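You operate a simulated robot arm through the tools that you are given. There is no shell and no other tool. Be economical: measure what you need, move in short steps, check, and stop when the job is done.

You run a simulated two-armed robot. Do the job below in one go: nothing can be reset, and whatever is moved stays where it is left.

## Task
Pick up the tall clear bottle with one hand, pass it to the other hand and put it on the top of the drying cabinet. Set down upright: tall clear bottle.

Only the result counts: the job must be done as asked and must still hold three seconds after the hand-in. Knocking over, shifting, dropping, spilling or breaking anything else fails it.

## Robot
Two 7-joint arms with two-finger parallel grippers on one trunk, on a base that drives. Base frame: it is fixed to the floor where the robot stands at the start and does not move with it; the origin is under the middle of the robot, x ahead of it, y to its left, z up. Readings come in m, degrees, newtons and seconds.
The left shoulder is at the start at [0.045, 0.101, 1.11], the right one opposite. With the tool pointing down near the work surface each hand reaches from about 0.22 to 0.52 m from the robot's upright axis, wherever it stands, measured 20 degrees to its own side. Places, roughly: top of the drying cabinet (22x20 cm) [0.6, -0.82, 0.94]. Payload 2.4 kg a hand.
Tool frame (each hand has its own): the origin (TCP) lies between the finger pads and is the grasp point; the fingertips stand 0.024 m ahead of it; z points along the fingers, y is the line along which they close. The gripper opens to 0.068 m. The fingers are 0.017 m wide and 0.01 m thick; the gripper's body (0.04 by 0.07 m) begins 0.041 m behind the TCP.
Orientation is told as [roll, pitch, yaw] about the base's x, y, z axes, in that order, counted from this pose: with the fingers straight down and closing along the base's y, the tool's x points along the base's -x, its y along +y and its z along -z.

## Interface
- The arms move only by the tool step_arm. It takes "left_plan", "right_plan" or both (then of equal length, played together; a hand with none holds still); each is a list of rows, each a list of 7 numbers: the finger opening in m, from 0 to 0.068, then the shift along the tool's x, y, z in m, then the turn, a rotation vector about the tool's x, y, z in degrees. In form: [[gripper, dx, dy, dz, ax, ay, az], ...]. A call has 1 to 20 rows; each row shifts and turns the commanded pose from where the row before left it, along the tool's axes as they then stand. Rows are played at 5 a second. More than 0.05 m and 8.6 degrees between two rows, or a gripper value outside its range, and nothing of the call is played. A pose out of reach is approached as far as the arm can. The call stops where the force on the tool passes 40 N (or 10 N more than at its start, if that is more) or the arm is blocked; 0.2 s more then pass. Each finger travels about 0.072 m/s and halts on what it meets, pressing with about 26 N; the grip force reading is that of the motor and also rises with nothing between the fingers. The clock runs only during rows and for 0.2 s after the last one: add rows that do not move to give the fingers time. It gives the time, the measured TCP pose, the force on the tool (base axes), the opening and the grip force at its end, in the units of the frame above (readings bear some noise), with the torque about the TCP (base axes, N m) and any sound that the robot's microphone picked up.
- Cameras (640 x 400 px; columns grow to the right, rows downward): "scene" is now at [0.1269, 0.019, 1.2642]; the picture's right is [0.21, -0.98, 0.00], its down [-0.62, -0.13, -0.78] and it looks along [0.76, 0.16, -0.63] (base axes); focal length 253 px, centre (320, 200). "left" rides on the left gripper at [0.084, -0.011, -0.075] in its tool frame; the picture's right is [0.13, 0.99, 0.00], its down [-0.60, 0.08, -0.79] and it looks along [-0.79, 0.10, 0.61] (tool axes); focal length 251 px, centre (320, 200). "right" rides on the right gripper at [0.084, 0.011, -0.075] in its tool frame; the picture's right is [-0.13, 0.99, 0.00], its down [-0.60, -0.08, -0.79] and it looks along [-0.79, -0.10, 0.61] (tool axes); focal length 251 px, centre (320, 200). There is no depth. A picture from a camera that has moved, and an enlarged one, comes with that camera's place and axes in the base frame and with its lens.
- get_image(camera): a new picture of that camera. The clock stands still meanwhile.
- slide_trunk(by): slides the trunk up (or, below 0, down) by that many m; the arms and the scene camera ride with it, the base frame stays. It gives what a move gives, with no picture.
- base_move(legs): drives the robot by 1 to 6 legs, each [ahead, left, turn to the left] in m, m and degrees, along the robot's own axes; the way and the turn of a leg run together, so that a leg with both is an arc; at most 1.5 m and 180 degrees a leg. The arms and the cameras ride along, it lands a little off, and it stops where it bumps. It gives what a move gives.
- head_to(pan, tilt): turns the head with the scene camera to pan (to the left, within 86 degrees either way) and tilt (down, from -29 to 69), counted from straight ahead of the robot. It gives what a move gives.
- enlarge(camera, box): a new picture of the part [left, top, right, bottom] of that camera's present view, enlarged. The clock stands still meanwhile.
- finish_job(): hands the job in; it is judged then, once.

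Work in short steps. Places have to be worked out from the pictures, the camera data and where the tool is seen: move nearer, look again, correct. Check each grasp and each placing, and mend what went wrong. You have 120 turns and 92 pictures in all, those below and enlarged ones among them. Open the grippers and draw the arms clear of the work before you hand the job in, unless the task says otherwise; then end with one line.

The tools are called after ">>>" as a command line: name --argument value ..., lists and objects as JSON in quotes. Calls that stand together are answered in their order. step_arm: Moves the arms, as the interface text tells. Its arguments: {"type":"object","properties":{"left_plan":{"type":"array"},"right_plan":{"type":"array"}},"required":[]} The other tools are called the same way: slide_trunk (by) slides the trunk up or down; base_move (legs) drives the base; head_to (pan, tilt) turns the head that bears the scene camera; get_image (camera) takes a picture; enlarge (camera, box) takes an enlarged picture of a part of a camera's view; finish_job () hands the job in.

At the start:

```text
clock: 0.0
left_position: [0.2804, 0.2469, 0.9859]
left_ee_rot: [0.0, 0.0, 0.0]
left_wrist_force: [0.1, -0.1, 0.0]
left_wrist_torque: [0.0, -0.01, -0.01]
left_gripper_width: 0.0679
left_finger_force: 0.0
right_position: [0.3219, -0.0444, 1.0261]
right_ee_rot: [0.2, 0.0, -0.1]
right_wrist_force: [0.2, -0.2, -0.2]
right_wrist_torque: [0.01, 0.03, 0.0]
right_gripper_width: 0.068
right_finger_force: 0.3
trunk travel left (down, up): [-0.325, 0.524]
robot x, y, heading: [-0.0035, -0.0008, -0.1]
head pan, tilt: [12.0, 39.0]
```

scene: 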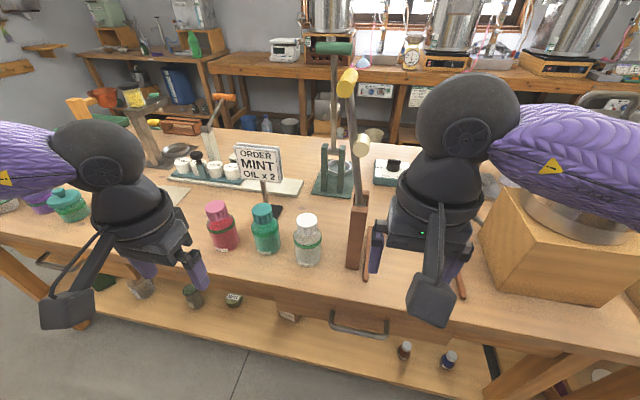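
right: 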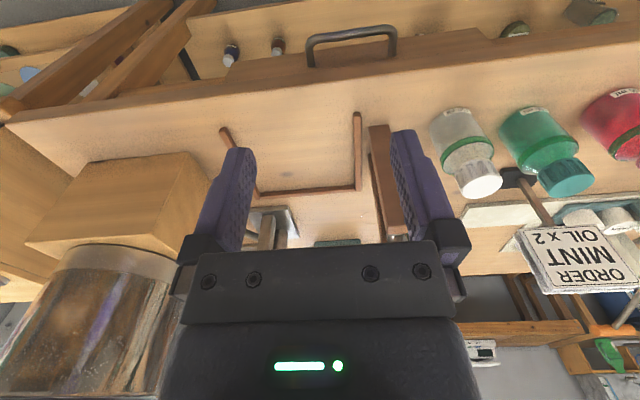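
left: 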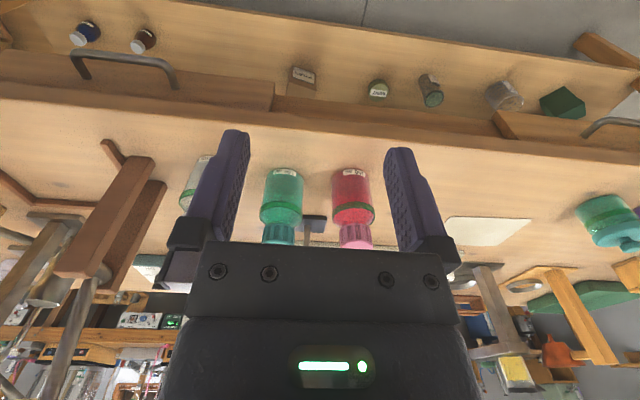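

The clear bottle with the white cap looks like the target. I'll take a close look at the table and then look to the right for the drying cabinet.

>>> enlarge --camera "scene" --box '[190, 120, 390, 280]'

>>> head_to --pan -50 --tilt 30

>>> get_image --camera "scene"

```text
2.50 times, centred on (290, 200) of scene
camera zoom: at [0.1269, 0.019, 1.2642], right [0.21, -0.98, 0.0], down [-0.62, -0.13, -0.78], along [0.76, 0.16, -0.63], focal length 634 px, centre (395, 200)
```

zoom: 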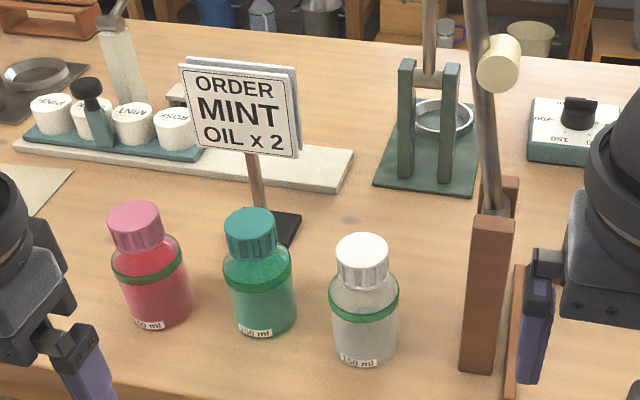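

```text
clock: 1.3
left_position: [0.2805, 0.2469, 0.9865]
left_ee_rot: [0.0, 0.0, 0.1]
left_wrist_force: [0.7, 0.9, 0.6]
left_wrist_torque: [-0.02, 0.0, 0.01]
left_gripper_width: 0.0681
left_finger_force: 0.0
right_position: [0.3239, -0.0465, 1.0261]
right_ee_rot: [0.1, 0.0, -0.1]
right_wrist_force: [0.9, 0.2, 0.4]
right_wrist_torque: [0.02, 0.02, -0.01]
right_gripper_width: 0.0681
right_finger_force: 0.1
trunk travel left (down, up): [-0.325, 0.524]
robot x, y, heading: [0.0008, 0.0017, 0.0]
head pan, tilt: [-50.0, 30.0]
```

```text
87 pictures are left
camera scene: at [0.1014, -0.0681, 1.2782], right [-0.77, -0.64, 0.0], down [-0.32, 0.38, -0.87], along [0.56, -0.66, -0.5], focal length 253 px, centre (320, 200)
```

scene: 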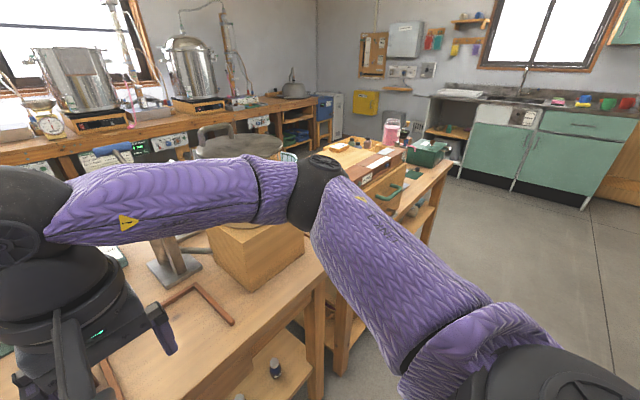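

The cabinet should project near (345,160), partly behind the right arm; I'll enlarge there and look from above the table too.

>>> enlarge --camera "scene" --box '[270, 90, 470, 215]'

>>> head_to --pan 0 --tilt 50

>>> get_image --camera "scene"

```text
3.20 times, centred on (370, 152) of scene
camera zoom: at [0.1014, -0.0681, 1.2782], right [-0.77, -0.64, 0.0], down [-0.32, 0.38, -0.87], along [0.56, -0.66, -0.5], focal length 811 px, centre (160, 352)
```

zoom: 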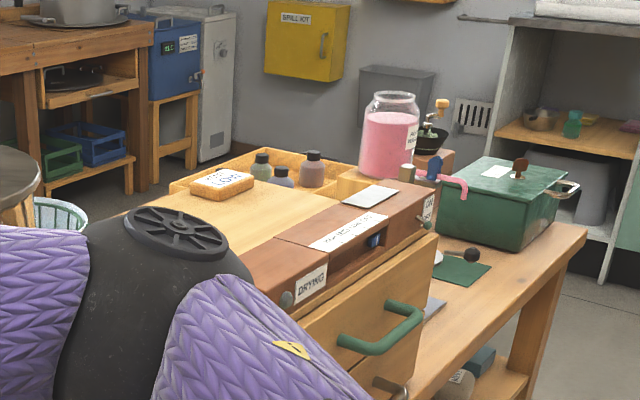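

```text
clock: 2.5
left_position: [0.2797, 0.247, 0.987]
left_ee_rot: [-0.1, 0.0, 0.1]
left_wrist_force: [-0.2, 0.3, 0.3]
left_wrist_torque: [-0.03, 0.02, 0.02]
left_gripper_width: 0.0683
left_finger_force: 0.1
right_position: [0.3225, -0.0448, 1.0268]
right_ee_rot: [0.1, 0.0, -0.1]
right_wrist_force: [-0.5, -0.9, -0.4]
right_wrist_torque: [0.02, 0.02, 0.03]
right_gripper_width: 0.068
right_finger_force: 0.0
trunk travel left (down, up): [-0.325, 0.524]
robot x, y, heading: [-0.0026, 0.0, -0.1]
head pan, tilt: [0.0, 50.0]
```

```text
85 pictures are left
camera scene: at [0.1202, 0.001, 1.2487], right [0.0, -1.0, 0.0], down [-0.77, 0.0, -0.64], along [0.64, 0.0, -0.77], focal length 253 px, centre (320, 200)
```

scene: 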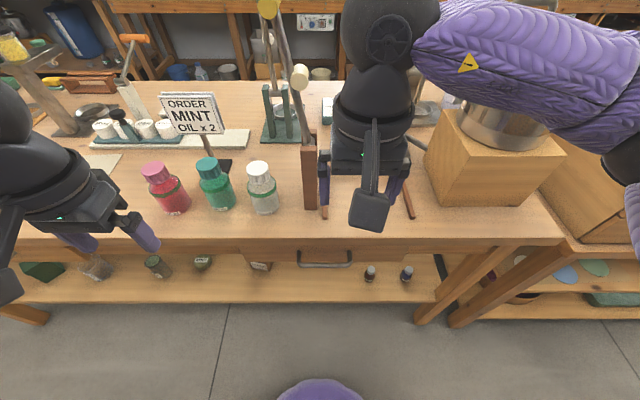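

Triangulating from the views: cap top ≈ (0.473, 0.118, 0.922), table ≈ 0.82, body ≈ 57 mm wide, cap ≈ 41 mm. Plan: left hand takes the cap from above (yawed -90 so that its camera points away), right hand takes the body from the side in the air. First I raise and yaw the left hand.

>>> step_arm --left_plan '[[0.068, 0, 0, -0.03, 0, 0, 8.2], [0.068, 0, 0, -0.03, 0, 0, 8.2], [0.068, 0, 0, -0.02, 0, 0, 8.2], [0.068, 0, 0, 0, 0, 0, 8.2], [0.068, 0, 0, 0, 0, 0, 8.2], [0.068, 0, 0, 0, 0, 0, 8.2], [0.068, 0, 0, 0, 0, 0, 8.2], [0.068, 0, 0, 0, 0, 0, 8.2], [0.068, 0, 0, 0, 0, 0, 8.2], [0.068, 0, 0, 0, 0, 0, 8.2], [0.068, 0, 0, 0, 0, 0, 8]]'

```text
clock: 4.9
left_position: [0.1952, 0.1266, 1.0942]
left_ee_rot: [0.0, 0.0, -90.0]
left_wrist_force: [0.3, 0.0, 0.5]
left_wrist_torque: [0.03, 0.01, -0.02]
left_gripper_width: 0.068
left_finger_force: 0.0
left hand out of reach, approached as far as the arm can: row 6, 7, 8, 9, 10, 11
right_position: [0.3228, -0.046, 1.0264]
right_ee_rot: [0.1, 0.0, 0.0]
right_wrist_force: [-0.2, -0.4, -0.2]
right_wrist_torque: [-0.01, 0.05, 0.0]
right_gripper_width: 0.0677
right_finger_force: 0.0
trunk travel left (down, up): [-0.325, 0.524]
robot x, y, heading: [0.002, -0.0011, 0.0]
head pan, tilt: [0.0, 50.0]
```

The -90 yaw isn't reachable at that place. I'll nudge forward to see whether it becomes reachable further out.

>>> step_arm --left_plan '[[0.068, 0, 0.04, 0, 0, 0, 0], [0.068, 0, 0.04, 0, 0, 0, 0], [0.068, 0, 0.04, 0, 0, 0, 0]]'

>>> get_image --camera "scene"

```text
clock: 5.7
left_position: [0.2351, 0.0785, 1.11]
left_ee_rot: [0.0, 0.0, -89.9]
left_wrist_force: [-0.5, -0.1, 0.1]
left_wrist_torque: [-0.02, -0.01, -0.02]
left_gripper_width: 0.0679
left_finger_force: 0.0
left hand out of reach, approached as far as the arm can: row 1, 2, 3
right_position: [0.3222, -0.0454, 1.0268]
right_ee_rot: [0.1, 0.0, -0.1]
right_wrist_force: [-0.5, 0.3, -0.3]
right_wrist_torque: [-0.04, 0.0, 0.01]
right_gripper_width: 0.0676
right_finger_force: 0.1
trunk travel left (down, up): [-0.325, 0.524]
robot x, y, heading: [-0.0016, 0.0014, -0.2]
head pan, tilt: [0.0, 50.0]
```

```text
84 pictures are left
camera scene: at [0.1201, 0.0013, 1.2487], right [0.0, -1.0, 0.0], down [-0.77, 0.0, -0.64], along [0.64, 0.0, -0.77], focal length 253 px, centre (320, 200)
```

scene: 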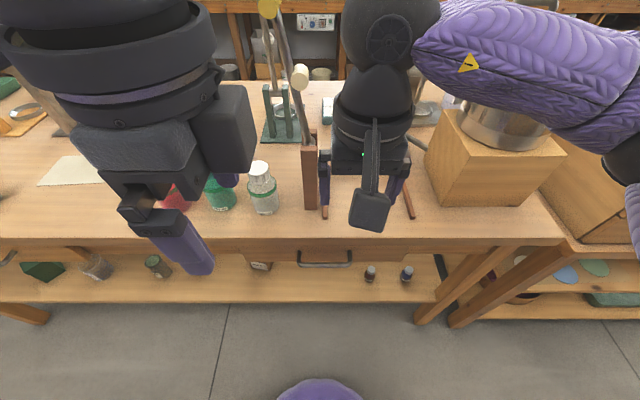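

Yaw -90 is beyond the left wrist at a useful place, so I return to yaw 0, which also leaves room for the right hand coming from the side.

>>> step_arm --left_plan '[[0.068, 0, 0, 0, 0, 0, -8.2], [0.068, 0, 0, 0, 0, 0, -8.2], [0.068, 0, 0, 0, 0, 0, -8.2], [0.068, 0, 0, 0, 0, 0, -8.2], [0.068, 0, 0, 0, 0, 0, -8.2], [0.068, 0, 0, 0, 0, 0, -8.2], [0.068, 0, 0, 0, 0, 0, -8.2], [0.068, 0, 0, 0, 0, 0, -8.2], [0.068, 0, 0, 0, 0, 0, -8.2], [0.068, 0, 0, 0, 0, 0, -8.2], [0.068, 0, 0, 0, 0, 0, -8]]'

```text
clock: 8.1
left_position: [0.2345, 0.0812, 1.109]
left_ee_rot: [0.0, 0.0, 0.1]
left_wrist_force: [-0.1, -0.9, -0.4]
left_wrist_torque: [0.02, 0.0, 0.02]
left_gripper_width: 0.0677
left_finger_force: 0.1
right_position: [0.3242, -0.0462, 1.0267]
right_ee_rot: [0.2, 0.1, -0.1]
right_wrist_force: [-0.9, 0.7, -0.2]
right_wrist_torque: [0.02, -0.02, -0.01]
right_gripper_width: 0.068
right_finger_force: 0.0
trunk travel left (down, up): [-0.325, 0.524]
robot x, y, heading: [0.0015, 0.0018, -0.1]
head pan, tilt: [0.0, 50.0]
```

Commands re-sync to the measured pose. Now I move the left hand over the bottle at z ≈ 1.03 and look.

>>> step_arm --left_plan '[[0.068, -0.03, 0.007, 0.01, 0, 0, 0], [0.068, -0.04, 0.006, 0.01, 0, 0, 0], [0.068, -0.04, 0.006, 0.01, 0, 0, 0], [0.068, -0.04, 0.006, 0.015, 0, 0, 0], [0.068, -0.04, 0.006, 0.015, 0, 0, 0], [0.068, -0.03, 0.006, 0.02, 0, 0, 0]]'

>>> get_image --camera "left"

>>> get_image --camera "scene"

```text
clock: 9.5
left_position: [0.4274, 0.1392, 1.0233]
left_ee_rot: [0.0, 0.0, 0.1]
left_wrist_force: [0.9, 0.3, -0.2]
left_wrist_torque: [0.01, -0.03, 0.01]
left_gripper_width: 0.0675
left_finger_force: 0.0
left hand out of reach, approached as far as the arm can: row 5, 6
right_position: [0.3226, -0.0464, 1.0248]
right_ee_rot: [0.1, 0.0, -0.1]
right_wrist_force: [-0.7, -0.1, 0.8]
right_wrist_torque: [0.01, -0.02, 0.01]
right_gripper_width: 0.068
right_finger_force: 0.1
trunk travel left (down, up): [-0.325, 0.524]
robot x, y, heading: [-0.003, -0.0051, -0.2]
head pan, tilt: [0.0, 50.0]
```

```text
83 pictures are left
camera left: at [0.3444, 0.1288, 1.0968], right [-0.13, 0.99, 0.0], down [0.6, 0.08, 0.79], along [0.79, 0.1, -0.61], focal length 251 px, centre (320, 200)
```

left: 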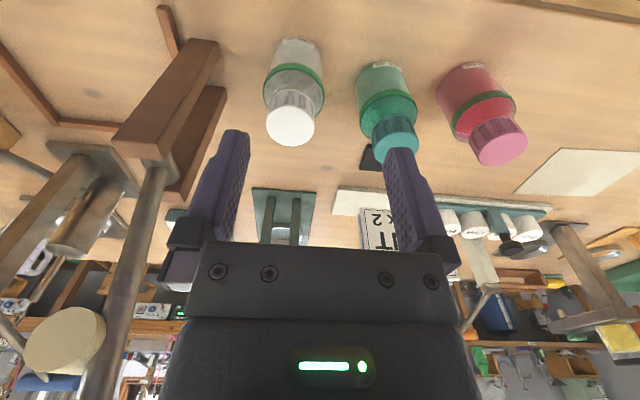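

```text
82 pictures are left
camera scene: at [0.1201, 0.0011, 1.2487], right [0.0, -1.0, 0.0], down [-0.77, 0.0, -0.64], along [0.64, 0.0, -0.77], focal length 253 px, centre (320, 200)
```

scene: 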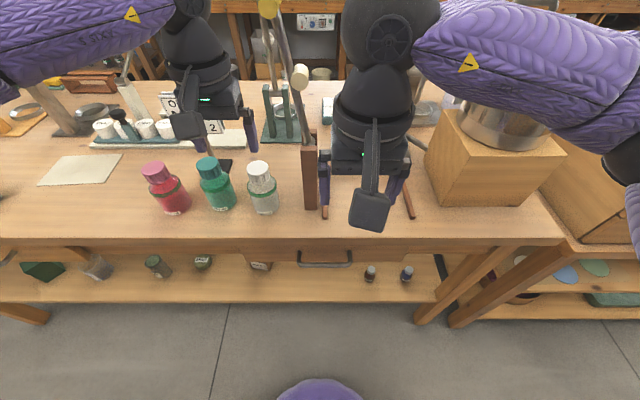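

Both views put the cap axis at (0.471, 0.119), slightly beyond the left arm's reach at this height. I'll withdraw the right hand a bit and drive ahead 6 cm.

>>> step_arm --right_plan '[[0.068, 0.03, -0.02, -0.02, 0, 0, 0], [0.068, 0.03, -0.03, -0.02, 0, 0, 0], [0.068, 0.02, -0.03, -0.02, 0, 0, 0]]'

>>> base_move --legs '[[0.06, 0, 0]]'

>>> get_image --camera "left"

```text
clock: 10.3
left_position: [0.4264, 0.1384, 1.0234]
left_ee_rot: [0.0, -0.1, 0.0]
left_wrist_force: [0.4, -0.7, -0.6]
left_wrist_torque: [-0.01, -0.02, -0.01]
left_gripper_width: 0.0679
left_finger_force: 0.1
right_position: [0.2412, -0.1258, 1.0876]
right_ee_rot: [0.1, -0.1, -0.1]
right_wrist_force: [0.1, -0.2, 0.3]
right_wrist_torque: [-0.01, 0.01, -0.01]
right_gripper_width: 0.0681
right_finger_force: 0.0
trunk travel left (down, up): [-0.325, 0.524]
robot x, y, heading: [-0.0023, 0.0004, 0.2]
head pan, tilt: [0.0, 50.0]
```

```text
clock: 11.3
left_position: [0.4899, 0.1382, 1.022]
left_ee_rot: [-0.1, 0.0, 0.0]
left_wrist_force: [0.3, 0.2, 0.6]
left_wrist_torque: [-0.01, 0.03, 0.0]
left_gripper_width: 0.0681
left_finger_force: 0.0
right_position: [0.3045, -0.1269, 1.0858]
right_ee_rot: [0.1, 0.2, -0.1]
right_wrist_force: [-0.3, 0.0, 0.3]
right_wrist_torque: [-0.02, -0.01, 0.03]
right_gripper_width: 0.0682
right_finger_force: 0.1
trunk travel left (down, up): [-0.325, 0.524]
robot x, y, heading: [0.0598, -0.0031, -0.1]
head pan, tilt: [0.0, 50.0]
```

```text
81 pictures are left
camera left: at [0.4062, 0.1283, 1.0969], right [-0.13, 0.99, 0.0], down [0.6, 0.08, 0.79], along [0.79, 0.1, -0.61], focal length 251 px, centre (320, 200)
```

left: 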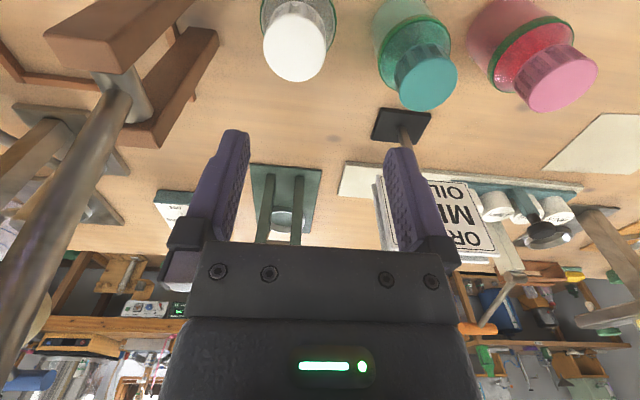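

Cap axis estimated at (0.476, 0.119). I shift over it and lower to TCP z ≈ 0.955, then check.

>>> step_arm --left_plan '[[0.068, 0.007, -0.0095, 0, 0, 0, 0], [0.068, 0.007, -0.0095, 0.02, 0, 0, 0], [0.068, 0, 0, 0.025, 0, 0, 0], [0.068, 0, 0, 0.022, 0, 0, 0]]'

>>> get_image --camera "left"

>>> enlarge --camera "scene" --box '[150, 80, 350, 280]'

```text
clock: 12.3
left_position: [0.4702, 0.1232, 0.9558]
left_ee_rot: [-0.1, -0.1, 0.0]
left_wrist_force: [0.7, 0.8, -0.8]
left_wrist_torque: [0.01, 0.04, -0.01]
left_gripper_width: 0.0677
left_finger_force: 0.1
left hand out of reach, approached as far as the arm can: row 4
right_position: [0.3043, -0.1276, 1.0871]
right_ee_rot: [0.1, -0.1, 0.0]
right_wrist_force: [-0.4, 0.2, -0.6]
right_wrist_torque: [-0.01, -0.04, -0.01]
right_gripper_width: 0.068
right_finger_force: 0.2
trunk travel left (down, up): [-0.325, 0.524]
robot x, y, heading: [0.0609, -0.0031, -0.1]
head pan, tilt: [0.0, 50.0]
```

```text
80 pictures are left
camera left: at [0.3874, 0.1122, 1.0304], right [-0.13, 0.99, 0.0], down [0.6, 0.08, 0.79], along [0.79, 0.1, -0.61], focal length 251 px, centre (320, 200)
```

left: 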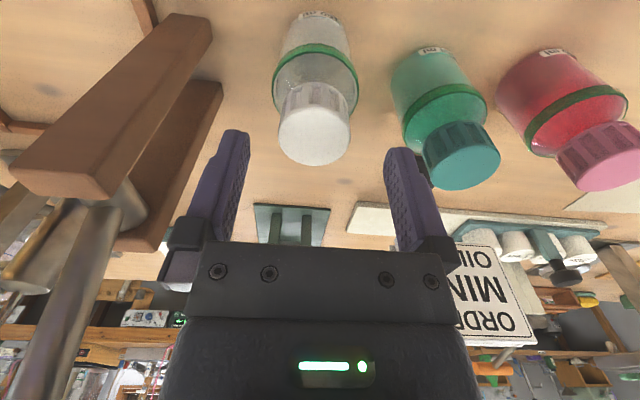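

```text
2.00 times, centred on (250, 180) of scene
camera zoom: at [0.1818, 0.001, 1.2486], right [0.0, -1.0, 0.0], down [-0.77, 0.0, -0.64], along [0.64, 0.0, -0.77], focal length 507 px, centre (460, 240)
```

zoom: 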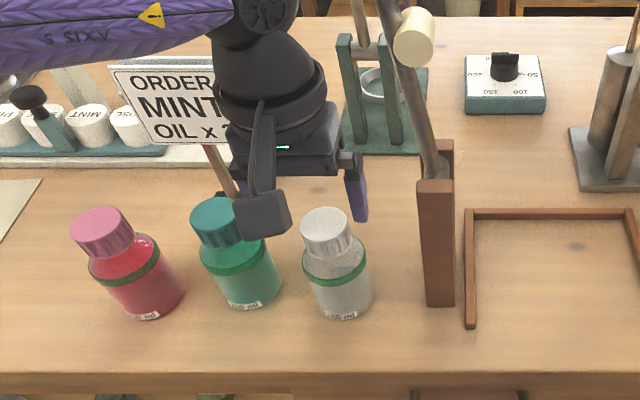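

Several views agree: cap top (0.473, 0.119, ≈0.919), cap ≈ 28 mm tall. The arm is at its limit, so I pull back 5 cm and up, then drive 6 cm nearer.

>>> step_arm --left_plan '[[0.068, 0.02, 0, -0.03, 0, 0, 0], [0.068, 0.04, -0.004, -0.01, 0, 0, 0]]'

>>> base_move --legs '[[0.06, 0, 0]]'

```text
clock: 12.9
left_position: [0.4097, 0.1198, 0.9976]
left_ee_rot: [0.0, -0.1, 0.1]
left_wrist_force: [-0.8, -0.4, -0.2]
left_wrist_torque: [-0.01, -0.04, 0.03]
left_gripper_width: 0.0679
left_finger_force: 0.1
right_position: [0.3038, -0.1274, 1.0871]
right_ee_rot: [0.2, -0.1, -0.1]
right_wrist_force: [0.3, 0.3, 0.2]
right_wrist_torque: [-0.01, 0.0, 0.0]
right_gripper_width: 0.0678
right_finger_force: 0.1
trunk travel left (down, up): [-0.325, 0.524]
robot x, y, heading: [0.0641, -0.0015, 0.0]
head pan, tilt: [0.0, 50.0]
```

```text
clock: 13.8
left_position: [0.4704, 0.1204, 0.9967]
left_ee_rot: [-0.1, 0.2, 0.0]
left_wrist_force: [-0.1, 0.2, -0.7]
left_wrist_torque: [-0.01, 0.01, -0.01]
left_gripper_width: 0.0679
left_finger_force: 0.0
right_position: [0.3644, -0.1269, 1.0864]
right_ee_rot: [0.1, 0.1, -0.1]
right_wrist_force: [0.6, 0.5, 0.8]
right_wrist_torque: [0.0, 0.03, -0.01]
right_gripper_width: 0.0681
right_finger_force: 0.0
trunk travel left (down, up): [-0.325, 0.524]
robot x, y, heading: [0.1164, 0.003, -0.0]
head pan, tilt: [0.0, 50.0]
```

Now right over the cap; I descend to TCP z ≈ 0.95 and look before closing in.

>>> step_arm --left_plan '[[0.068, -0.002, -0.001, 0.025, 0, 0, 0], [0.068, -0.001, 0, 0.022, 0, 0, 0], [0.068, 0, 0, 0, 0, 0, 0]]'

>>> get_image --camera "left"

```text
clock: 14.7
left_position: [0.4725, 0.1192, 0.949]
left_ee_rot: [0.0, -0.1, 0.0]
left_wrist_force: [-0.7, -0.2, 0.5]
left_wrist_torque: [0.01, 0.03, -0.04]
left_gripper_width: 0.0682
left_finger_force: 0.0
right_position: [0.3629, -0.1285, 1.0862]
right_ee_rot: [0.2, 0.1, -0.1]
right_wrist_force: [0.3, 0.3, -0.2]
right_wrist_torque: [0.0, 0.03, 0.0]
right_gripper_width: 0.0681
right_finger_force: 0.1
trunk travel left (down, up): [-0.325, 0.524]
robot x, y, heading: [0.12, 0.0012, -0.0]
head pan, tilt: [0.0, 50.0]
```

```text
78 pictures are left
camera left: at [0.3904, 0.1085, 1.0236], right [-0.13, 0.99, 0.0], down [0.6, 0.08, 0.79], along [0.79, 0.1, -0.61], focal length 251 px, centre (320, 200)
```

left: 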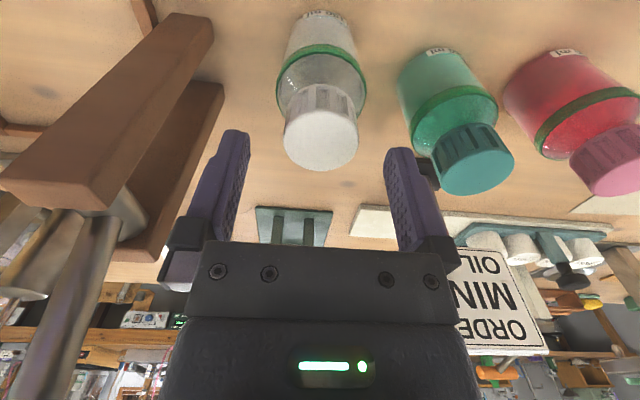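

Aligned (cap at 0.475, 0.119). Descend to z ≈ 0.914 and close.

>>> step_arm --left_plan '[[0.068, -0.002, 0, 0.018, 0, 0, 0], [0.068, 0, 0, 0.017, 0, 0, 0], [0.068, 0, 0, 0, 0, 0, 0], [0.05, 0, 0, 0, 0, 0, 0], [0.044, 0, 0, 0, 0, 0, 0]]'

>>> get_image --camera "left"

>>> enlarge --camera "scene" --box '[150, 100, 350, 300]'

```text
clock: 15.8
left_position: [0.4767, 0.1183, 0.9152]
left_ee_rot: [-0.1, 0.0, 0.0]
left_wrist_force: [0.4, 0.3, -0.6]
left_wrist_torque: [0.0, 0.02, 0.0]
left_gripper_width: 0.0442
left_finger_force: 0.1
right_position: [0.3643, -0.1257, 1.0863]
right_ee_rot: [0.1, -0.1, -0.1]
right_wrist_force: [0.2, 0.1, 0.8]
right_wrist_torque: [0.03, -0.03, -0.01]
right_gripper_width: 0.068
right_finger_force: 0.0
trunk travel left (down, up): [-0.325, 0.524]
robot x, y, heading: [0.1216, -0.0027, -0.1]
head pan, tilt: [0.0, 50.0]
```

```text
77 pictures are left
camera left: at [0.3928, 0.1088, 0.9884], right [-0.13, 0.99, 0.0], down [0.6, 0.08, 0.79], along [0.79, 0.1, -0.61], focal length 251 px, centre (320, 200)
```

left: 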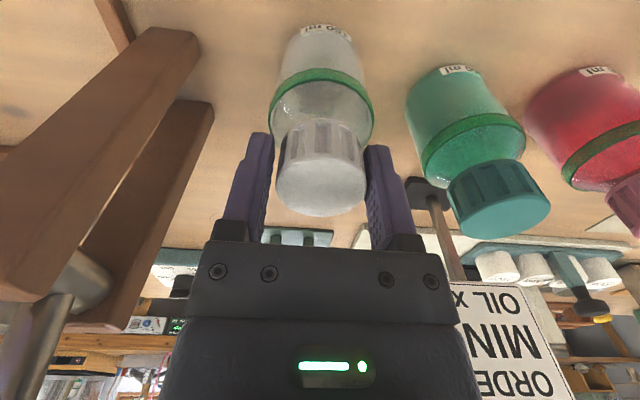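

```text
2.00 times, centred on (250, 200) of scene
camera zoom: at [0.2415, 0.0009, 1.2486], right [0.0, -1.0, 0.0], down [-0.77, 0.0, -0.64], along [0.64, 0.0, -0.77], focal length 507 px, centre (460, 200)
```

zoom: 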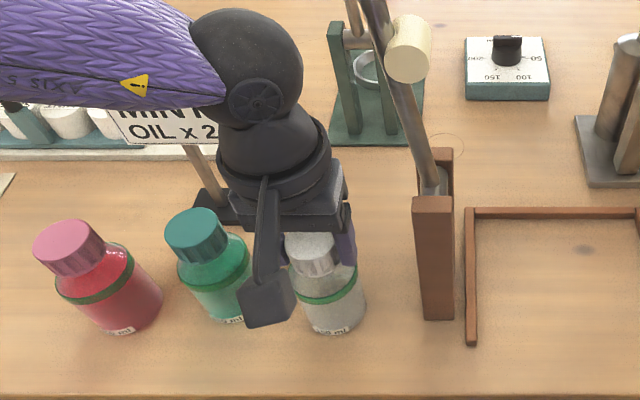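

Fingers straddle the cap properly. Close firmly.

>>> step_arm --left_plan '[[0.036, 0, 0, 0, 0, 0, 0], [0.02, 0, 0, 0, 0, 0, 0], [0.0, 0, 0, 0, 0, 0, 0], [0.0, 0, 0, 0, 0, 0, 0]]'

```text
clock: 16.9
left_position: [0.4754, 0.1182, 0.9137]
left_ee_rot: [0.0, -0.1, -0.1]
left_wrist_force: [-0.3, -0.1, -1.2]
left_wrist_torque: [-0.03, -0.02, -0.02]
left_gripper_width: 0.04
left_finger_force: 25.5
right_position: [0.3632, -0.1274, 1.0869]
right_ee_rot: [0.1, -0.1, -0.1]
right_wrist_force: [-0.3, -1.1, 0.6]
right_wrist_torque: [-0.02, -0.01, 0.01]
right_gripper_width: 0.068
right_finger_force: 0.1
trunk travel left (down, up): [-0.325, 0.524]
robot x, y, heading: [0.124, 0.0012, 0.3]
head pan, tilt: [0.0, 50.0]
```

Gripped at 40 mm with 25 N. Lift slowly by 12 cm and look.

>>> step_arm --left_plan '[[0.0, 0, 0, -0.01, 0, 0, 0], [0.0, 0, 0, -0.015, 0, 0, 0], [0.0, 0, 0, -0.025, 0, 0, 0], [0.0, 0.01, 0, -0.025, 0, 0, 0], [0.0, 0.02, 0, -0.025, 0, 0, 0], [0.0, 0.02, 0, -0.02, 0, 0, 0]]'

>>> get_image --camera "scene"

>>> get_image --camera "left"

```text
clock: 18.2
left_position: [0.4235, 0.1186, 1.0348]
left_ee_rot: [0.0, 0.0, -0.1]
left_wrist_force: [0.6, -0.6, -0.4]
left_wrist_torque: [-0.01, 0.0, -0.02]
left_gripper_width: 0.0
left_finger_force: 23.9
right_position: [0.3633, -0.1272, 1.0862]
right_ee_rot: [0.0, 0.0, -0.1]
right_wrist_force: [-0.6, -0.4, -0.2]
right_wrist_torque: [-0.01, 0.0, 0.02]
right_gripper_width: 0.0678
right_finger_force: 0.0
trunk travel left (down, up): [-0.325, 0.524]
robot x, y, heading: [0.121, 0.0001, -0.1]
head pan, tilt: [0.0, 50.0]
```

```text
75 pictures are left
camera scene: at [0.2412, 0.001, 1.2487], right [0.0, -1.0, 0.0], down [-0.77, 0.0, -0.64], along [0.64, 0.0, -0.77], focal length 253 px, centre (320, 200)
```

scene: 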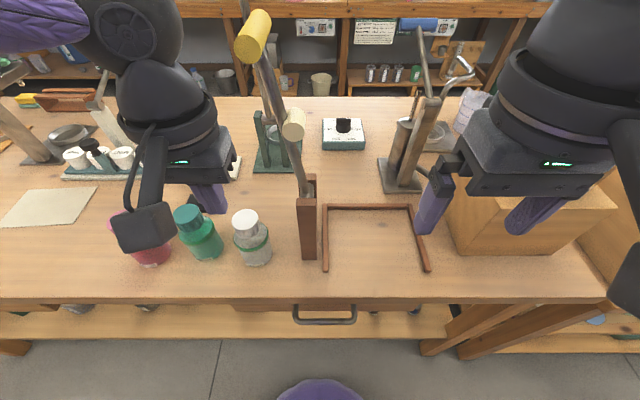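

```text
74 pictures are left
camera left: at [0.341, 0.1085, 1.1092], right [-0.13, 0.99, 0.0], down [0.6, 0.08, 0.79], along [0.79, 0.1, -0.61], focal length 251 px, centre (320, 200)
```

left: 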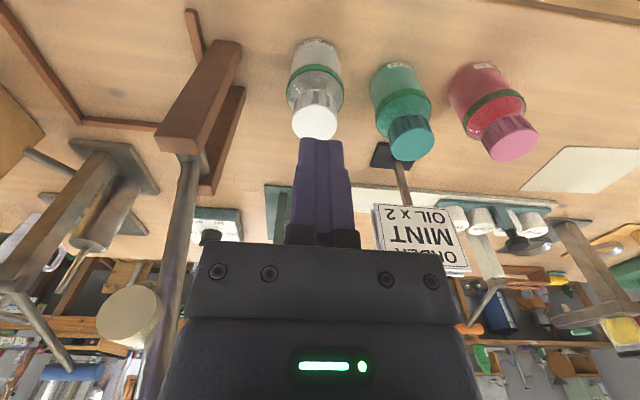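

The cap slipped out of the fingers; the bottle still stands in place. I reopen and try a lower grip, with a tiny slow lift to read the load.

>>> step_arm --left_plan '[[0.03, -0.02, 0, 0, 0, 0, 0], [0.05, -0.02, 0, 0, 0, 0, 0], [0.068, -0.011, 0.001, 0.02, 0, 0, 0], [0.068, 0, 0, 0.03, 0, 0, 0], [0.068, 0, 0, 0.028, 0, 0, 0], [0.068, 0, 0, 0, 0, 0, 0]]'

>>> get_image --camera "left"

```text
clock: 19.6
left_position: [0.4745, 0.12, 0.9589]
left_ee_rot: [0.0, 0.0, -0.1]
left_wrist_force: [0.1, 0.2, 1.0]
left_wrist_torque: [0.0, 0.0, -0.01]
left_gripper_width: 0.0684
left_finger_force: 0.1
right_position: [0.3652, -0.1258, 1.0865]
right_ee_rot: [0.1, -0.1, -0.1]
right_wrist_force: [-0.1, -0.3, -0.2]
right_wrist_torque: [0.03, -0.02, -0.02]
right_gripper_width: 0.0681
right_finger_force: 0.0
trunk travel left (down, up): [-0.325, 0.524]
robot x, y, heading: [0.1227, 0.0014, 0.0]
head pan, tilt: [0.0, 50.0]
```

```text
73 pictures are left
camera left: at [0.3926, 0.1098, 1.0326], right [-0.13, 0.99, 0.0], down [0.6, 0.08, 0.79], along [0.79, 0.1, -0.61], focal length 251 px, centre (320, 200)
```

left: 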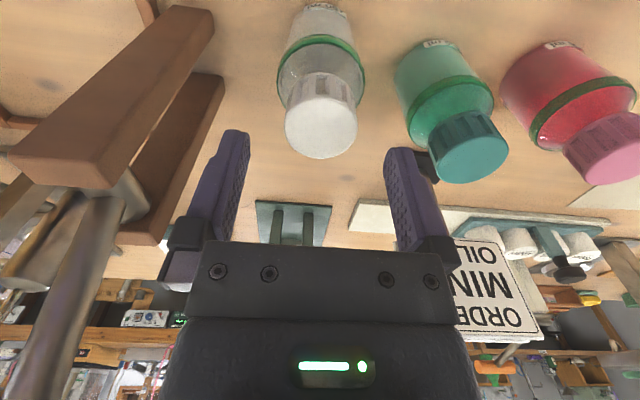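

Still aligned. Descend to z ≈ 0.907, close, then lift only 1 cm.

>>> step_arm --left_plan '[[0.068, 0, 0, 0.025, 0, 0, 0], [0.068, 0, 0, 0.02, 0, 0, 0], [0.05, 0, 0, 0.007, 0, 0, 0], [0.04, 0, 0, 0, 0, 0, 0], [0.02, 0, 0, 0, 0, 0, 0], [0.0, 0, 0, 0, 0, 0, 0], [0.0, 0, 0, 0, 0, 0, 0], [0.0, 0, 0, 0, 0, 0, 0]]'

>>> step_arm --left_plan '[[0.0, 0, 0, -0.003, 0, 0, 0], [0.0, 0, 0, -0.003, 0, 0, 0], [0.0, 0, 0, -0.004, 0, 0, 0]]'

>>> get_image --camera "left"

```text
clock: 21.4
left_position: [0.4769, 0.1203, 0.9046]
left_ee_rot: [-0.1, 0.0, 0.0]
left_wrist_force: [0.7, 0.5, -0.8]
left_wrist_torque: [-0.01, -0.04, -0.04]
left_gripper_width: 0.0393
left_finger_force: 26.1
right_position: [0.364, -0.1276, 1.0874]
right_ee_rot: [0.1, 0.0, -0.2]
right_wrist_force: [0.3, -0.2, 0.3]
right_wrist_torque: [0.0, 0.02, -0.01]
right_gripper_width: 0.068
right_finger_force: 0.0
trunk travel left (down, up): [-0.325, 0.524]
robot x, y, heading: [0.1219, 0.0004, -0.2]
head pan, tilt: [0.0, 50.0]
```

```text
clock: 22.2
left_position: [0.4761, 0.1198, 0.9162]
left_ee_rot: [-0.1, 0.0, 0.0]
left_wrist_force: [0.5, 0.9, -1.8]
left_wrist_torque: [0.0, 0.03, 0.03]
left_gripper_width: 0.0395
left_finger_force: 26.0
right_position: [0.3636, -0.1274, 1.0865]
right_ee_rot: [0.1, 0.0, 0.0]
right_wrist_force: [0.0, -0.8, 0.0]
right_wrist_torque: [-0.01, 0.02, 0.01]
right_gripper_width: 0.0679
right_finger_force: 0.0
trunk travel left (down, up): [-0.325, 0.524]
robot x, y, heading: [0.1243, 0.0025, 0.2]
head pan, tilt: [0.0, 50.0]
```

```text
72 pictures are left
camera left: at [0.3941, 0.1097, 0.9898], right [-0.13, 0.99, 0.0], down [0.6, 0.08, 0.79], along [0.79, 0.1, -0.61], focal length 251 px, centre (320, 200)
```

left: 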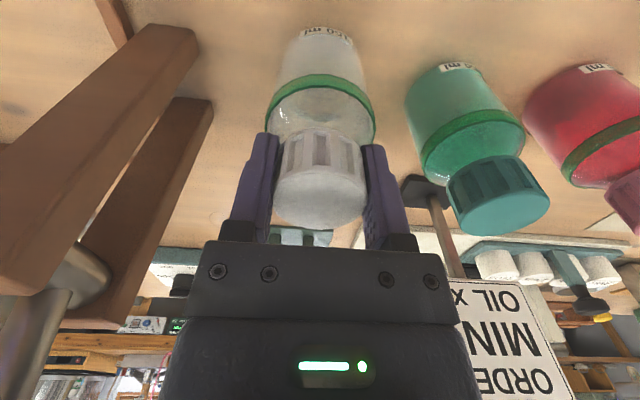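

The bottle appears lifted ~7–10 mm with the hand. I'll wait a second to see whether it creeps.

>>> step_arm --left_plan '[[0.0, 0, 0, 0, 0, 0, 0], [0.0, 0, 0, 0, 0, 0, 0], [0.0, 0, 0, 0, 0, 0, 0], [0.0, 0, 0, 0, 0, 0, 0], [0.0, 0, 0, 0, 0, 0, 0]]'

>>> enlarge --camera "left" --box '[220, 20, 420, 260]'

>>> enlarge --camera "scene" --box '[180, 180, 320, 290]'

```text
clock: 23.4
left_position: [0.4769, 0.1192, 0.9158]
left_ee_rot: [0.0, 0.1, 0.1]
left_wrist_force: [0.1, 0.5, -1.0]
left_wrist_torque: [-0.03, 0.05, -0.02]
left_gripper_width: 0.0393
left_finger_force: 25.7
right_position: [0.364, -0.1272, 1.0873]
right_ee_rot: [0.1, 0.0, -0.1]
right_wrist_force: [0.0, -0.9, 0.0]
right_wrist_torque: [-0.03, -0.01, 0.04]
right_gripper_width: 0.0681
right_finger_force: 0.1
trunk travel left (down, up): [-0.325, 0.524]
robot x, y, heading: [0.1242, 0.0002, -0.0]
head pan, tilt: [0.0, 50.0]
```

```text
1.67 times, centred on (320, 140) of left
camera zoom: at [0.3942, 0.1097, 0.9898], right [-0.13, 0.99, 0.0], down [0.6, 0.08, 0.79], along [0.79, 0.1, -0.61], focal length 419 px, centre (320, 300)
```

zoom: 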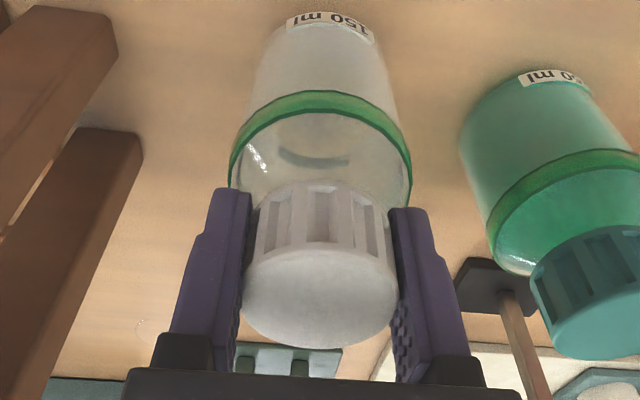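

```text
3.64 times, centred on (250, 235) of scene
camera zoom: at [0.2415, 0.0009, 1.2486], right [0.0, -1.0, 0.0], down [-0.77, 0.0, -0.64], along [0.64, 0.0, -0.77], focal length 922 px, centre (574, 73)
```

zoom: 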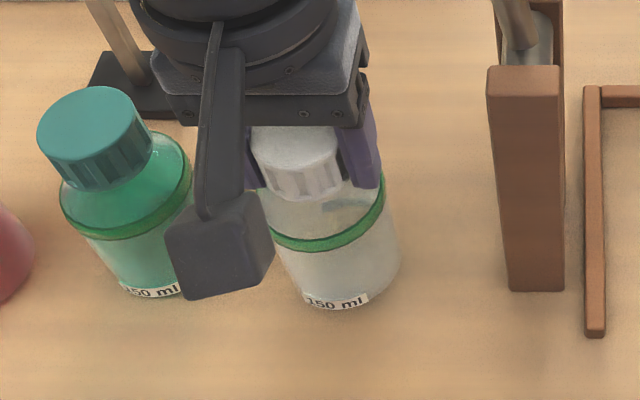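

Held with ~1 N load now. I continue lifting gently in 5 mm rows and check.

>>> step_arm --left_plan '[[0.0, 0, 0, -0.004, 0, 0, 0], [0.0, 0, 0, -0.005, 0, 0, 0], [0.0, 0, 0, -0.005, 0, 0, 0], [0.0, 0, 0, -0.006, 0, 0, 0], [0.0, 0, 0, -0.006, 0, 0, 0], [0.0, 0, 0, -0.004, 0, 0, 0]]'

>>> enlarge --camera "left" --box '[220, 20, 420, 260]'

>>> enlarge --camera "scene" --box '[180, 180, 320, 290]'

```text
clock: 24.9
left_position: [0.4775, 0.1195, 0.9457]
left_ee_rot: [0.0, 0.1, 0.1]
left_wrist_force: [-0.4, -0.5, -1.7]
left_wrist_torque: [0.04, 0.02, -0.01]
left_gripper_width: 0.0395
left_finger_force: 26.2
right_position: [0.3627, -0.127, 1.0872]
right_ee_rot: [0.1, 0.0, -0.1]
right_wrist_force: [0.6, 0.1, 0.1]
right_wrist_torque: [0.03, -0.01, -0.03]
right_gripper_width: 0.0682
right_finger_force: 0.0
trunk travel left (down, up): [-0.325, 0.524]
robot x, y, heading: [0.1203, -0.0054, 0.1]
head pan, tilt: [0.0, 50.0]
```

```text
1.67 times, centred on (320, 140) of left
camera zoom: at [0.3942, 0.1093, 1.0201], right [-0.13, 0.99, 0.0], down [0.6, 0.08, 0.79], along [0.79, 0.1, -0.61], focal length 419 px, centre (320, 300)
```

zoom: 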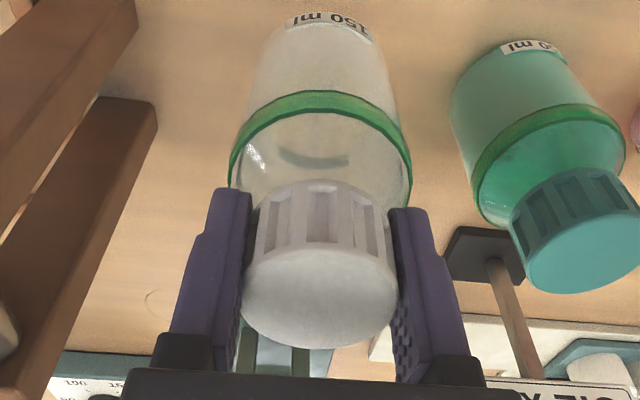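

```text
3.64 times, centred on (250, 235) of scene
camera zoom: at [0.2415, 0.0009, 1.2486], right [0.0, -1.0, 0.0], down [-0.77, 0.0, -0.64], along [0.64, 0.0, -0.77], focal length 922 px, centre (574, 73)
```

zoom: 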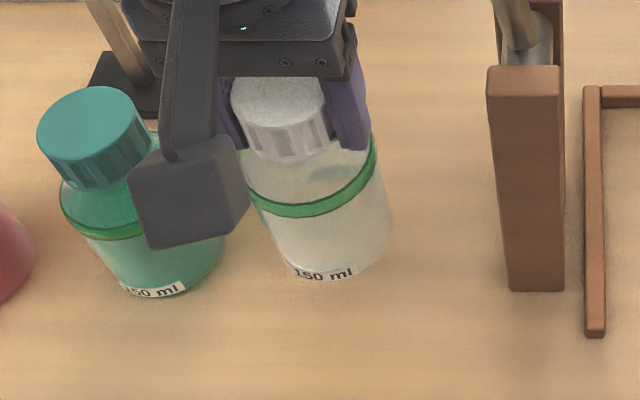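

Held without any slip. I continue up gently to z ≈ 1.09.

>>> step_arm --left_plan '[[0.0, 0, 0, -0.006, 0, 0, 0], [0.0, 0, 0, -0.008, 0, 0, 0], [0.0, 0, 0, -0.01, 0, 0, 0], [0.0, 0, 0, -0.01, 0, 0, 0], [0.0, 0, 0, -0.01, 0, 0, 0], [0.0, 0, 0, -0.01, 0, 0, 0], [0.0, 0.004, 0, -0.01, 0, 0, 0], [0.0, 0.008, 0, -0.01, 0, 0, 0], [0.0, 0.01, 0, -0.01, 0, 0, 0], [0.0, 0.01, 0, -0.01, 0, 0, 0], [0.0, 0.01, 0, -0.01, 0, 0, 0], [0.0, 0.01, 0, -0.01, 0, 0, 0], [0.0, 0.01, 0, -0.01, 0, 0, 0], [0.0, 0.01, 0, -0.01, 0, 0, 0], [0.0, 0.01, 0, -0.006, 0, 0, 0]]'

>>> enlarge --camera "left" --box '[220, 20, 420, 260]'

```text
clock: 28.1
left_position: [0.395, 0.1201, 1.0861]
left_ee_rot: [0.0, 0.0, 0.0]
left_wrist_force: [0.2, 0.3, -2.2]
left_wrist_torque: [0.03, -0.02, -0.02]
left_gripper_width: 0.0394
left_finger_force: 25.9
right_position: [0.3642, -0.1264, 1.0861]
right_ee_rot: [0.1, 0.0, -0.1]
right_wrist_force: [-0.9, 0.1, 0.3]
right_wrist_torque: [-0.04, 0.0, 0.0]
right_gripper_width: 0.0678
right_finger_force: 0.0
trunk travel left (down, up): [-0.325, 0.524]
robot x, y, heading: [0.1187, 0.0008, 0.3]
head pan, tilt: [0.0, 50.0]
```

```text
1.67 times, centred on (320, 140) of left
camera zoom: at [0.3115, 0.1096, 1.1599], right [-0.13, 0.99, 0.0], down [0.6, 0.08, 0.79], along [0.79, 0.1, -0.61], focal length 419 px, centre (320, 300)
```

zoom: 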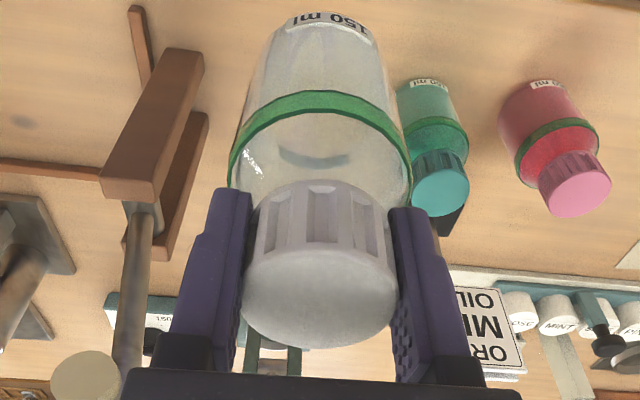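

Grip is stable. Now I back the base away 0.3 m from the table for free space.

>>> base_move --legs '[[-0.15, 0, 0], [-0.17, 0, 0]]'

>>> get_image --camera "scene"

```text
clock: 30.5
left_position: [0.0706, 0.1207, 1.0859]
left_ee_rot: [0.0, -0.2, 0.0]
left_wrist_force: [0.2, -0.6, -1.0]
left_wrist_torque: [0.02, 0.01, 0.01]
left_gripper_width: 0.0395
left_finger_force: 26.0
right_position: [0.0395, -0.1259, 1.0871]
right_ee_rot: [0.1, -0.1, -0.1]
right_wrist_force: [0.0, 0.3, -0.2]
right_wrist_torque: [-0.01, -0.01, 0.02]
right_gripper_width: 0.068
right_finger_force: 0.1
trunk travel left (down, up): [-0.325, 0.524]
robot x, y, heading: [-0.2047, -0.0037, -0.1]
head pan, tilt: [0.0, 50.0]
```

```text
66 pictures are left
camera scene: at [-0.0828, 0.0016, 1.2487], right [0.0, -1.0, 0.0], down [-0.77, 0.0, -0.64], along [0.64, 0.0, -0.77], focal length 253 px, centre (320, 200)
```

scene: 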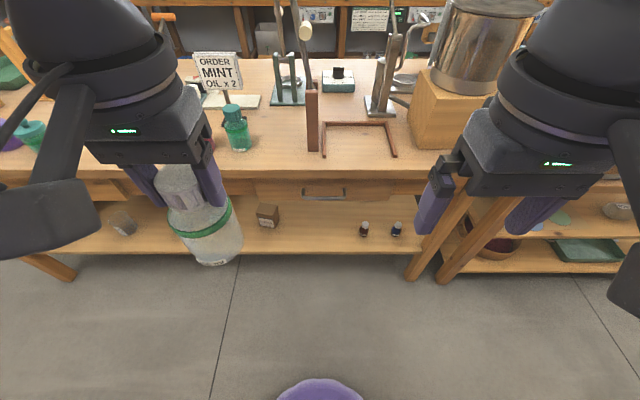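

Now I turn the right hand: yaw -90 first (its camera side toward +y), in place.

>>> step_arm --right_plan '[[0.068, 0, -0.02, 0, 0, 0, 8.2], [0.068, 0, -0.02, 0, 0, 0, 8.2], [0.068, 0, 0, 0, 0, 0, 8.2], [0.068, 0, 0, 0, 0, 0, 8.2], [0.068, 0, 0, 0, 0, 0, 8.2], [0.068, 0, 0, 0, 0, 0, 8.2], [0.068, 0, 0, 0, 0, 0, 8.2], [0.068, 0, 0, 0, 0, 0, 8.2], [0.068, 0, 0, 0, 0, 0, 8.2], [0.068, 0, 0, 0, 0, 0, 8.2], [0.068, 0, 0, 0, 0, 0, 8]]'

```text
clock: 32.9
left_position: [0.0701, 0.121, 1.0862]
left_ee_rot: [0.0, -0.1, 0.1]
left_wrist_force: [-0.6, 0.2, -1.1]
left_wrist_torque: [-0.04, -0.02, 0.0]
left_gripper_width: 0.0393
left_finger_force: 26.0
right_position: [0.0365, -0.1665, 1.0864]
right_ee_rot: [0.0, 0.1, -90.2]
right_wrist_force: [0.0, -0.2, -0.9]
right_wrist_torque: [0.01, -0.04, 0.01]
right_gripper_width: 0.068
right_finger_force: 0.0
trunk travel left (down, up): [-0.325, 0.524]
robot x, y, heading: [-0.2059, 0.004, -0.2]
head pan, tilt: [0.0, 50.0]
```

Yaw works. Now tilt the right fingers up to horizontal, pointing +y.

>>> step_arm --right_plan '[[0.068, 0, 0, 0, 0, 8.2, 0], [0.068, 0, 0, 0, 0, 8.2, 0], [0.068, 0, 0, 0, 0, 8.2, 0], [0.068, 0, 0, 0, 0, 8.2, 0], [0.068, 0, 0, 0, 0, 8.2, 0], [0.068, 0, 0, 0, 0, 8.2, 0], [0.068, 0, 0, 0, 0, 8.2, 0], [0.068, 0, 0, 0, 0, 8.2, 0], [0.068, 0, 0, 0, 0, 8.2, 0], [0.068, 0, 0, 0, 0, 8.2, 0], [0.068, 0, 0, 0, 0, 8, 0]]'

>>> get_image --camera "scene"

>>> get_image --camera "right"

```text
clock: 35.3
left_position: [0.071, 0.1198, 1.0864]
left_ee_rot: [-0.1, 0.0, 0.0]
left_wrist_force: [0.6, -0.6, -1.3]
left_wrist_torque: [-0.01, -0.05, -0.01]
left_gripper_width: 0.0394
left_finger_force: 25.7
right_position: [0.0364, -0.1648, 1.0854]
right_ee_rot: [165.4, 89.7, 75.3]
right_wrist_force: [-0.8, -0.7, 0.2]
right_wrist_torque: [0.02, -0.01, -0.02]
right_gripper_width: 0.0679
right_finger_force: 0.0
trunk travel left (down, up): [-0.325, 0.524]
robot x, y, heading: [-0.204, 0.0021, -0.2]
head pan, tilt: [0.0, 50.0]
```

```text
65 pictures are left
camera scene: at [-0.0823, 0.0015, 1.2486], right [0.0, -1.0, 0.0], down [-0.77, 0.0, -0.64], along [0.64, 0.0, -0.77], focal length 253 px, centre (320, 200)
```

scene: 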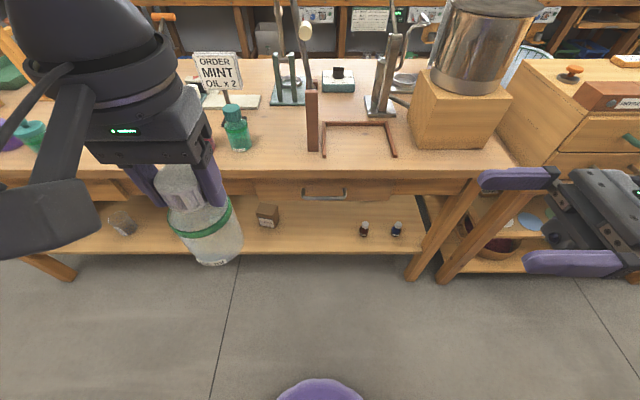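

```text
64 pictures are left
camera right: at [0.0487, -0.2416, 1.1695], right [0.99, 0.0, -0.13], down [-0.08, -0.79, -0.61], along [-0.1, 0.61, -0.78], focal length 251 px, centre (320, 200)
```

right: 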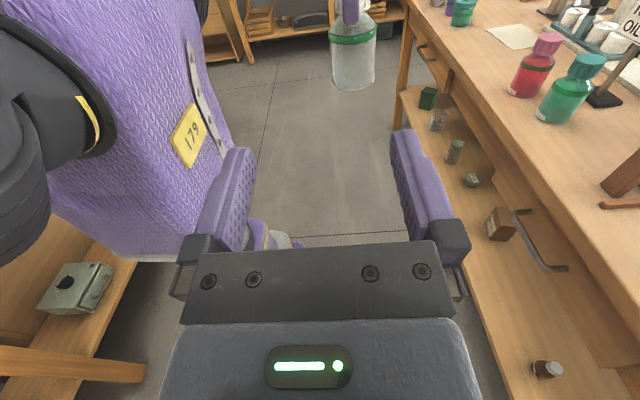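

The right hand is horizontal, camera up. The bottle axis is at about (0.072, 0.12), body from z ≈ 0.99 to 1.05. I move the right hand down to z ≈ 1.026, x ≈ 0.072 and up to y ≈ 0.0, then look.

>>> step_arm --right_plan '[[0.068, -0.015, 0.009, 0.01, 0, 0, 0], [0.068, -0.015, 0.009, 0.03, 0, 0, 0], [0.068, -0.015, 0.009, 0.03, 0, 0, 0], [0.068, -0.014, 0.008, 0.035, 0, 0, 0], [0.068, 0, 0, 0.035, 0, 0, 0], [0.068, 0, 0, 0.025, 0, 0, 0]]'

>>> get_image --camera "right"

>>> get_image --camera "scene"

```text
clock: 36.7
left_position: [0.0706, 0.1192, 1.086]
left_ee_rot: [-0.2, -0.1, 0.0]
left_wrist_force: [0.1, -0.5, -0.8]
left_wrist_torque: [0.0, 0.01, -0.03]
left_gripper_width: 0.0391
left_finger_force: 25.7
right_position: [0.0731, -0.0005, 1.0264]
right_ee_rot: [176.6, 89.8, 86.4]
right_wrist_force: [0.6, 0.5, 0.2]
right_wrist_torque: [-0.02, 0.01, 0.0]
right_gripper_width: 0.0679
right_finger_force: 0.0
trunk travel left (down, up): [-0.325, 0.524]
robot x, y, heading: [-0.1996, 0.0004, -0.0]
head pan, tilt: [0.0, 50.0]
```

```text
63 pictures are left
camera right: at [0.0833, -0.0758, 1.1101], right [0.99, 0.0, -0.13], down [-0.08, -0.79, -0.61], along [-0.1, 0.61, -0.78], focal length 251 px, centre (320, 200)
```

right: 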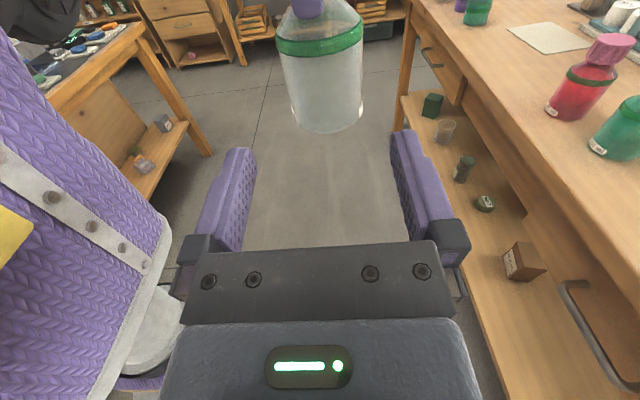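

```text
62 pictures are left
camera scene: at [-0.0822, 0.0017, 1.2486], right [0.0, -1.0, 0.0], down [-0.77, 0.0, -0.64], along [0.64, 0.0, -0.77], focal length 253 px, centre (320, 200)
```

scene: 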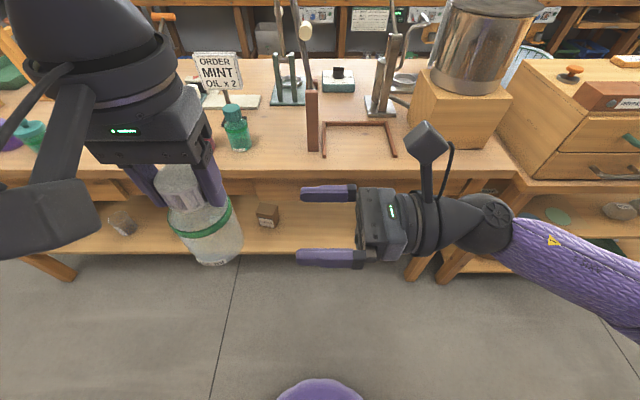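

The bottle is centred on the right finger midline (column 320 at grasp height). I advance 7 cm, then check the clearance.

>>> step_arm --right_plan '[[0.068, 0, 0, 0.02, 0, 0, 0], [0.068, 0, 0, 0.02, 0, 0, 0], [0.068, 0, 0, 0.015, 0, 0, 0], [0.068, 0, 0, 0.01, 0, 0, 0], [0.068, 0, 0, 0, 0, 0, 0]]'

>>> get_image --camera "right"

```text
clock: 37.9
left_position: [0.0709, 0.1204, 1.0857]
left_ee_rot: [0.0, 0.0, -0.1]
left_wrist_force: [-0.9, -0.4, -1.5]
left_wrist_torque: [0.0, 0.01, 0.01]
left_gripper_width: 0.0394
left_finger_force: 26.3
right_position: [0.0741, 0.0651, 1.0278]
right_ee_rot: [166.2, 89.8, 76.1]
right_wrist_force: [-0.2, -0.6, 0.2]
right_wrist_torque: [0.0, -0.05, 0.0]
right_gripper_width: 0.0678
right_finger_force: 0.0
trunk travel left (down, up): [-0.325, 0.524]
robot x, y, heading: [-0.2015, -0.0025, -0.0]
head pan, tilt: [0.0, 50.0]
```

```text
61 pictures are left
camera right: at [0.0844, -0.0109, 1.1104], right [0.99, 0.0, -0.13], down [-0.08, -0.79, -0.61], along [-0.1, 0.61, -0.79], focal length 251 px, centre (320, 200)
```

right: 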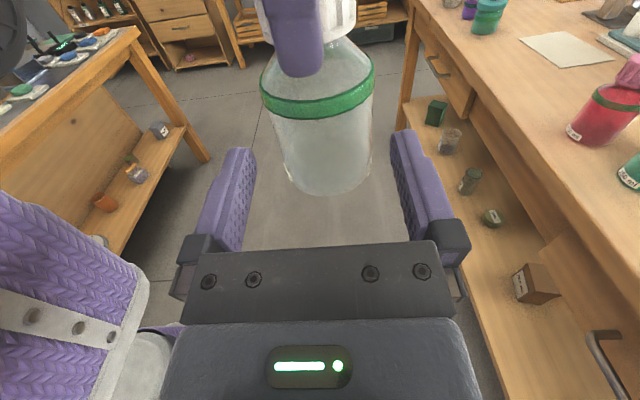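

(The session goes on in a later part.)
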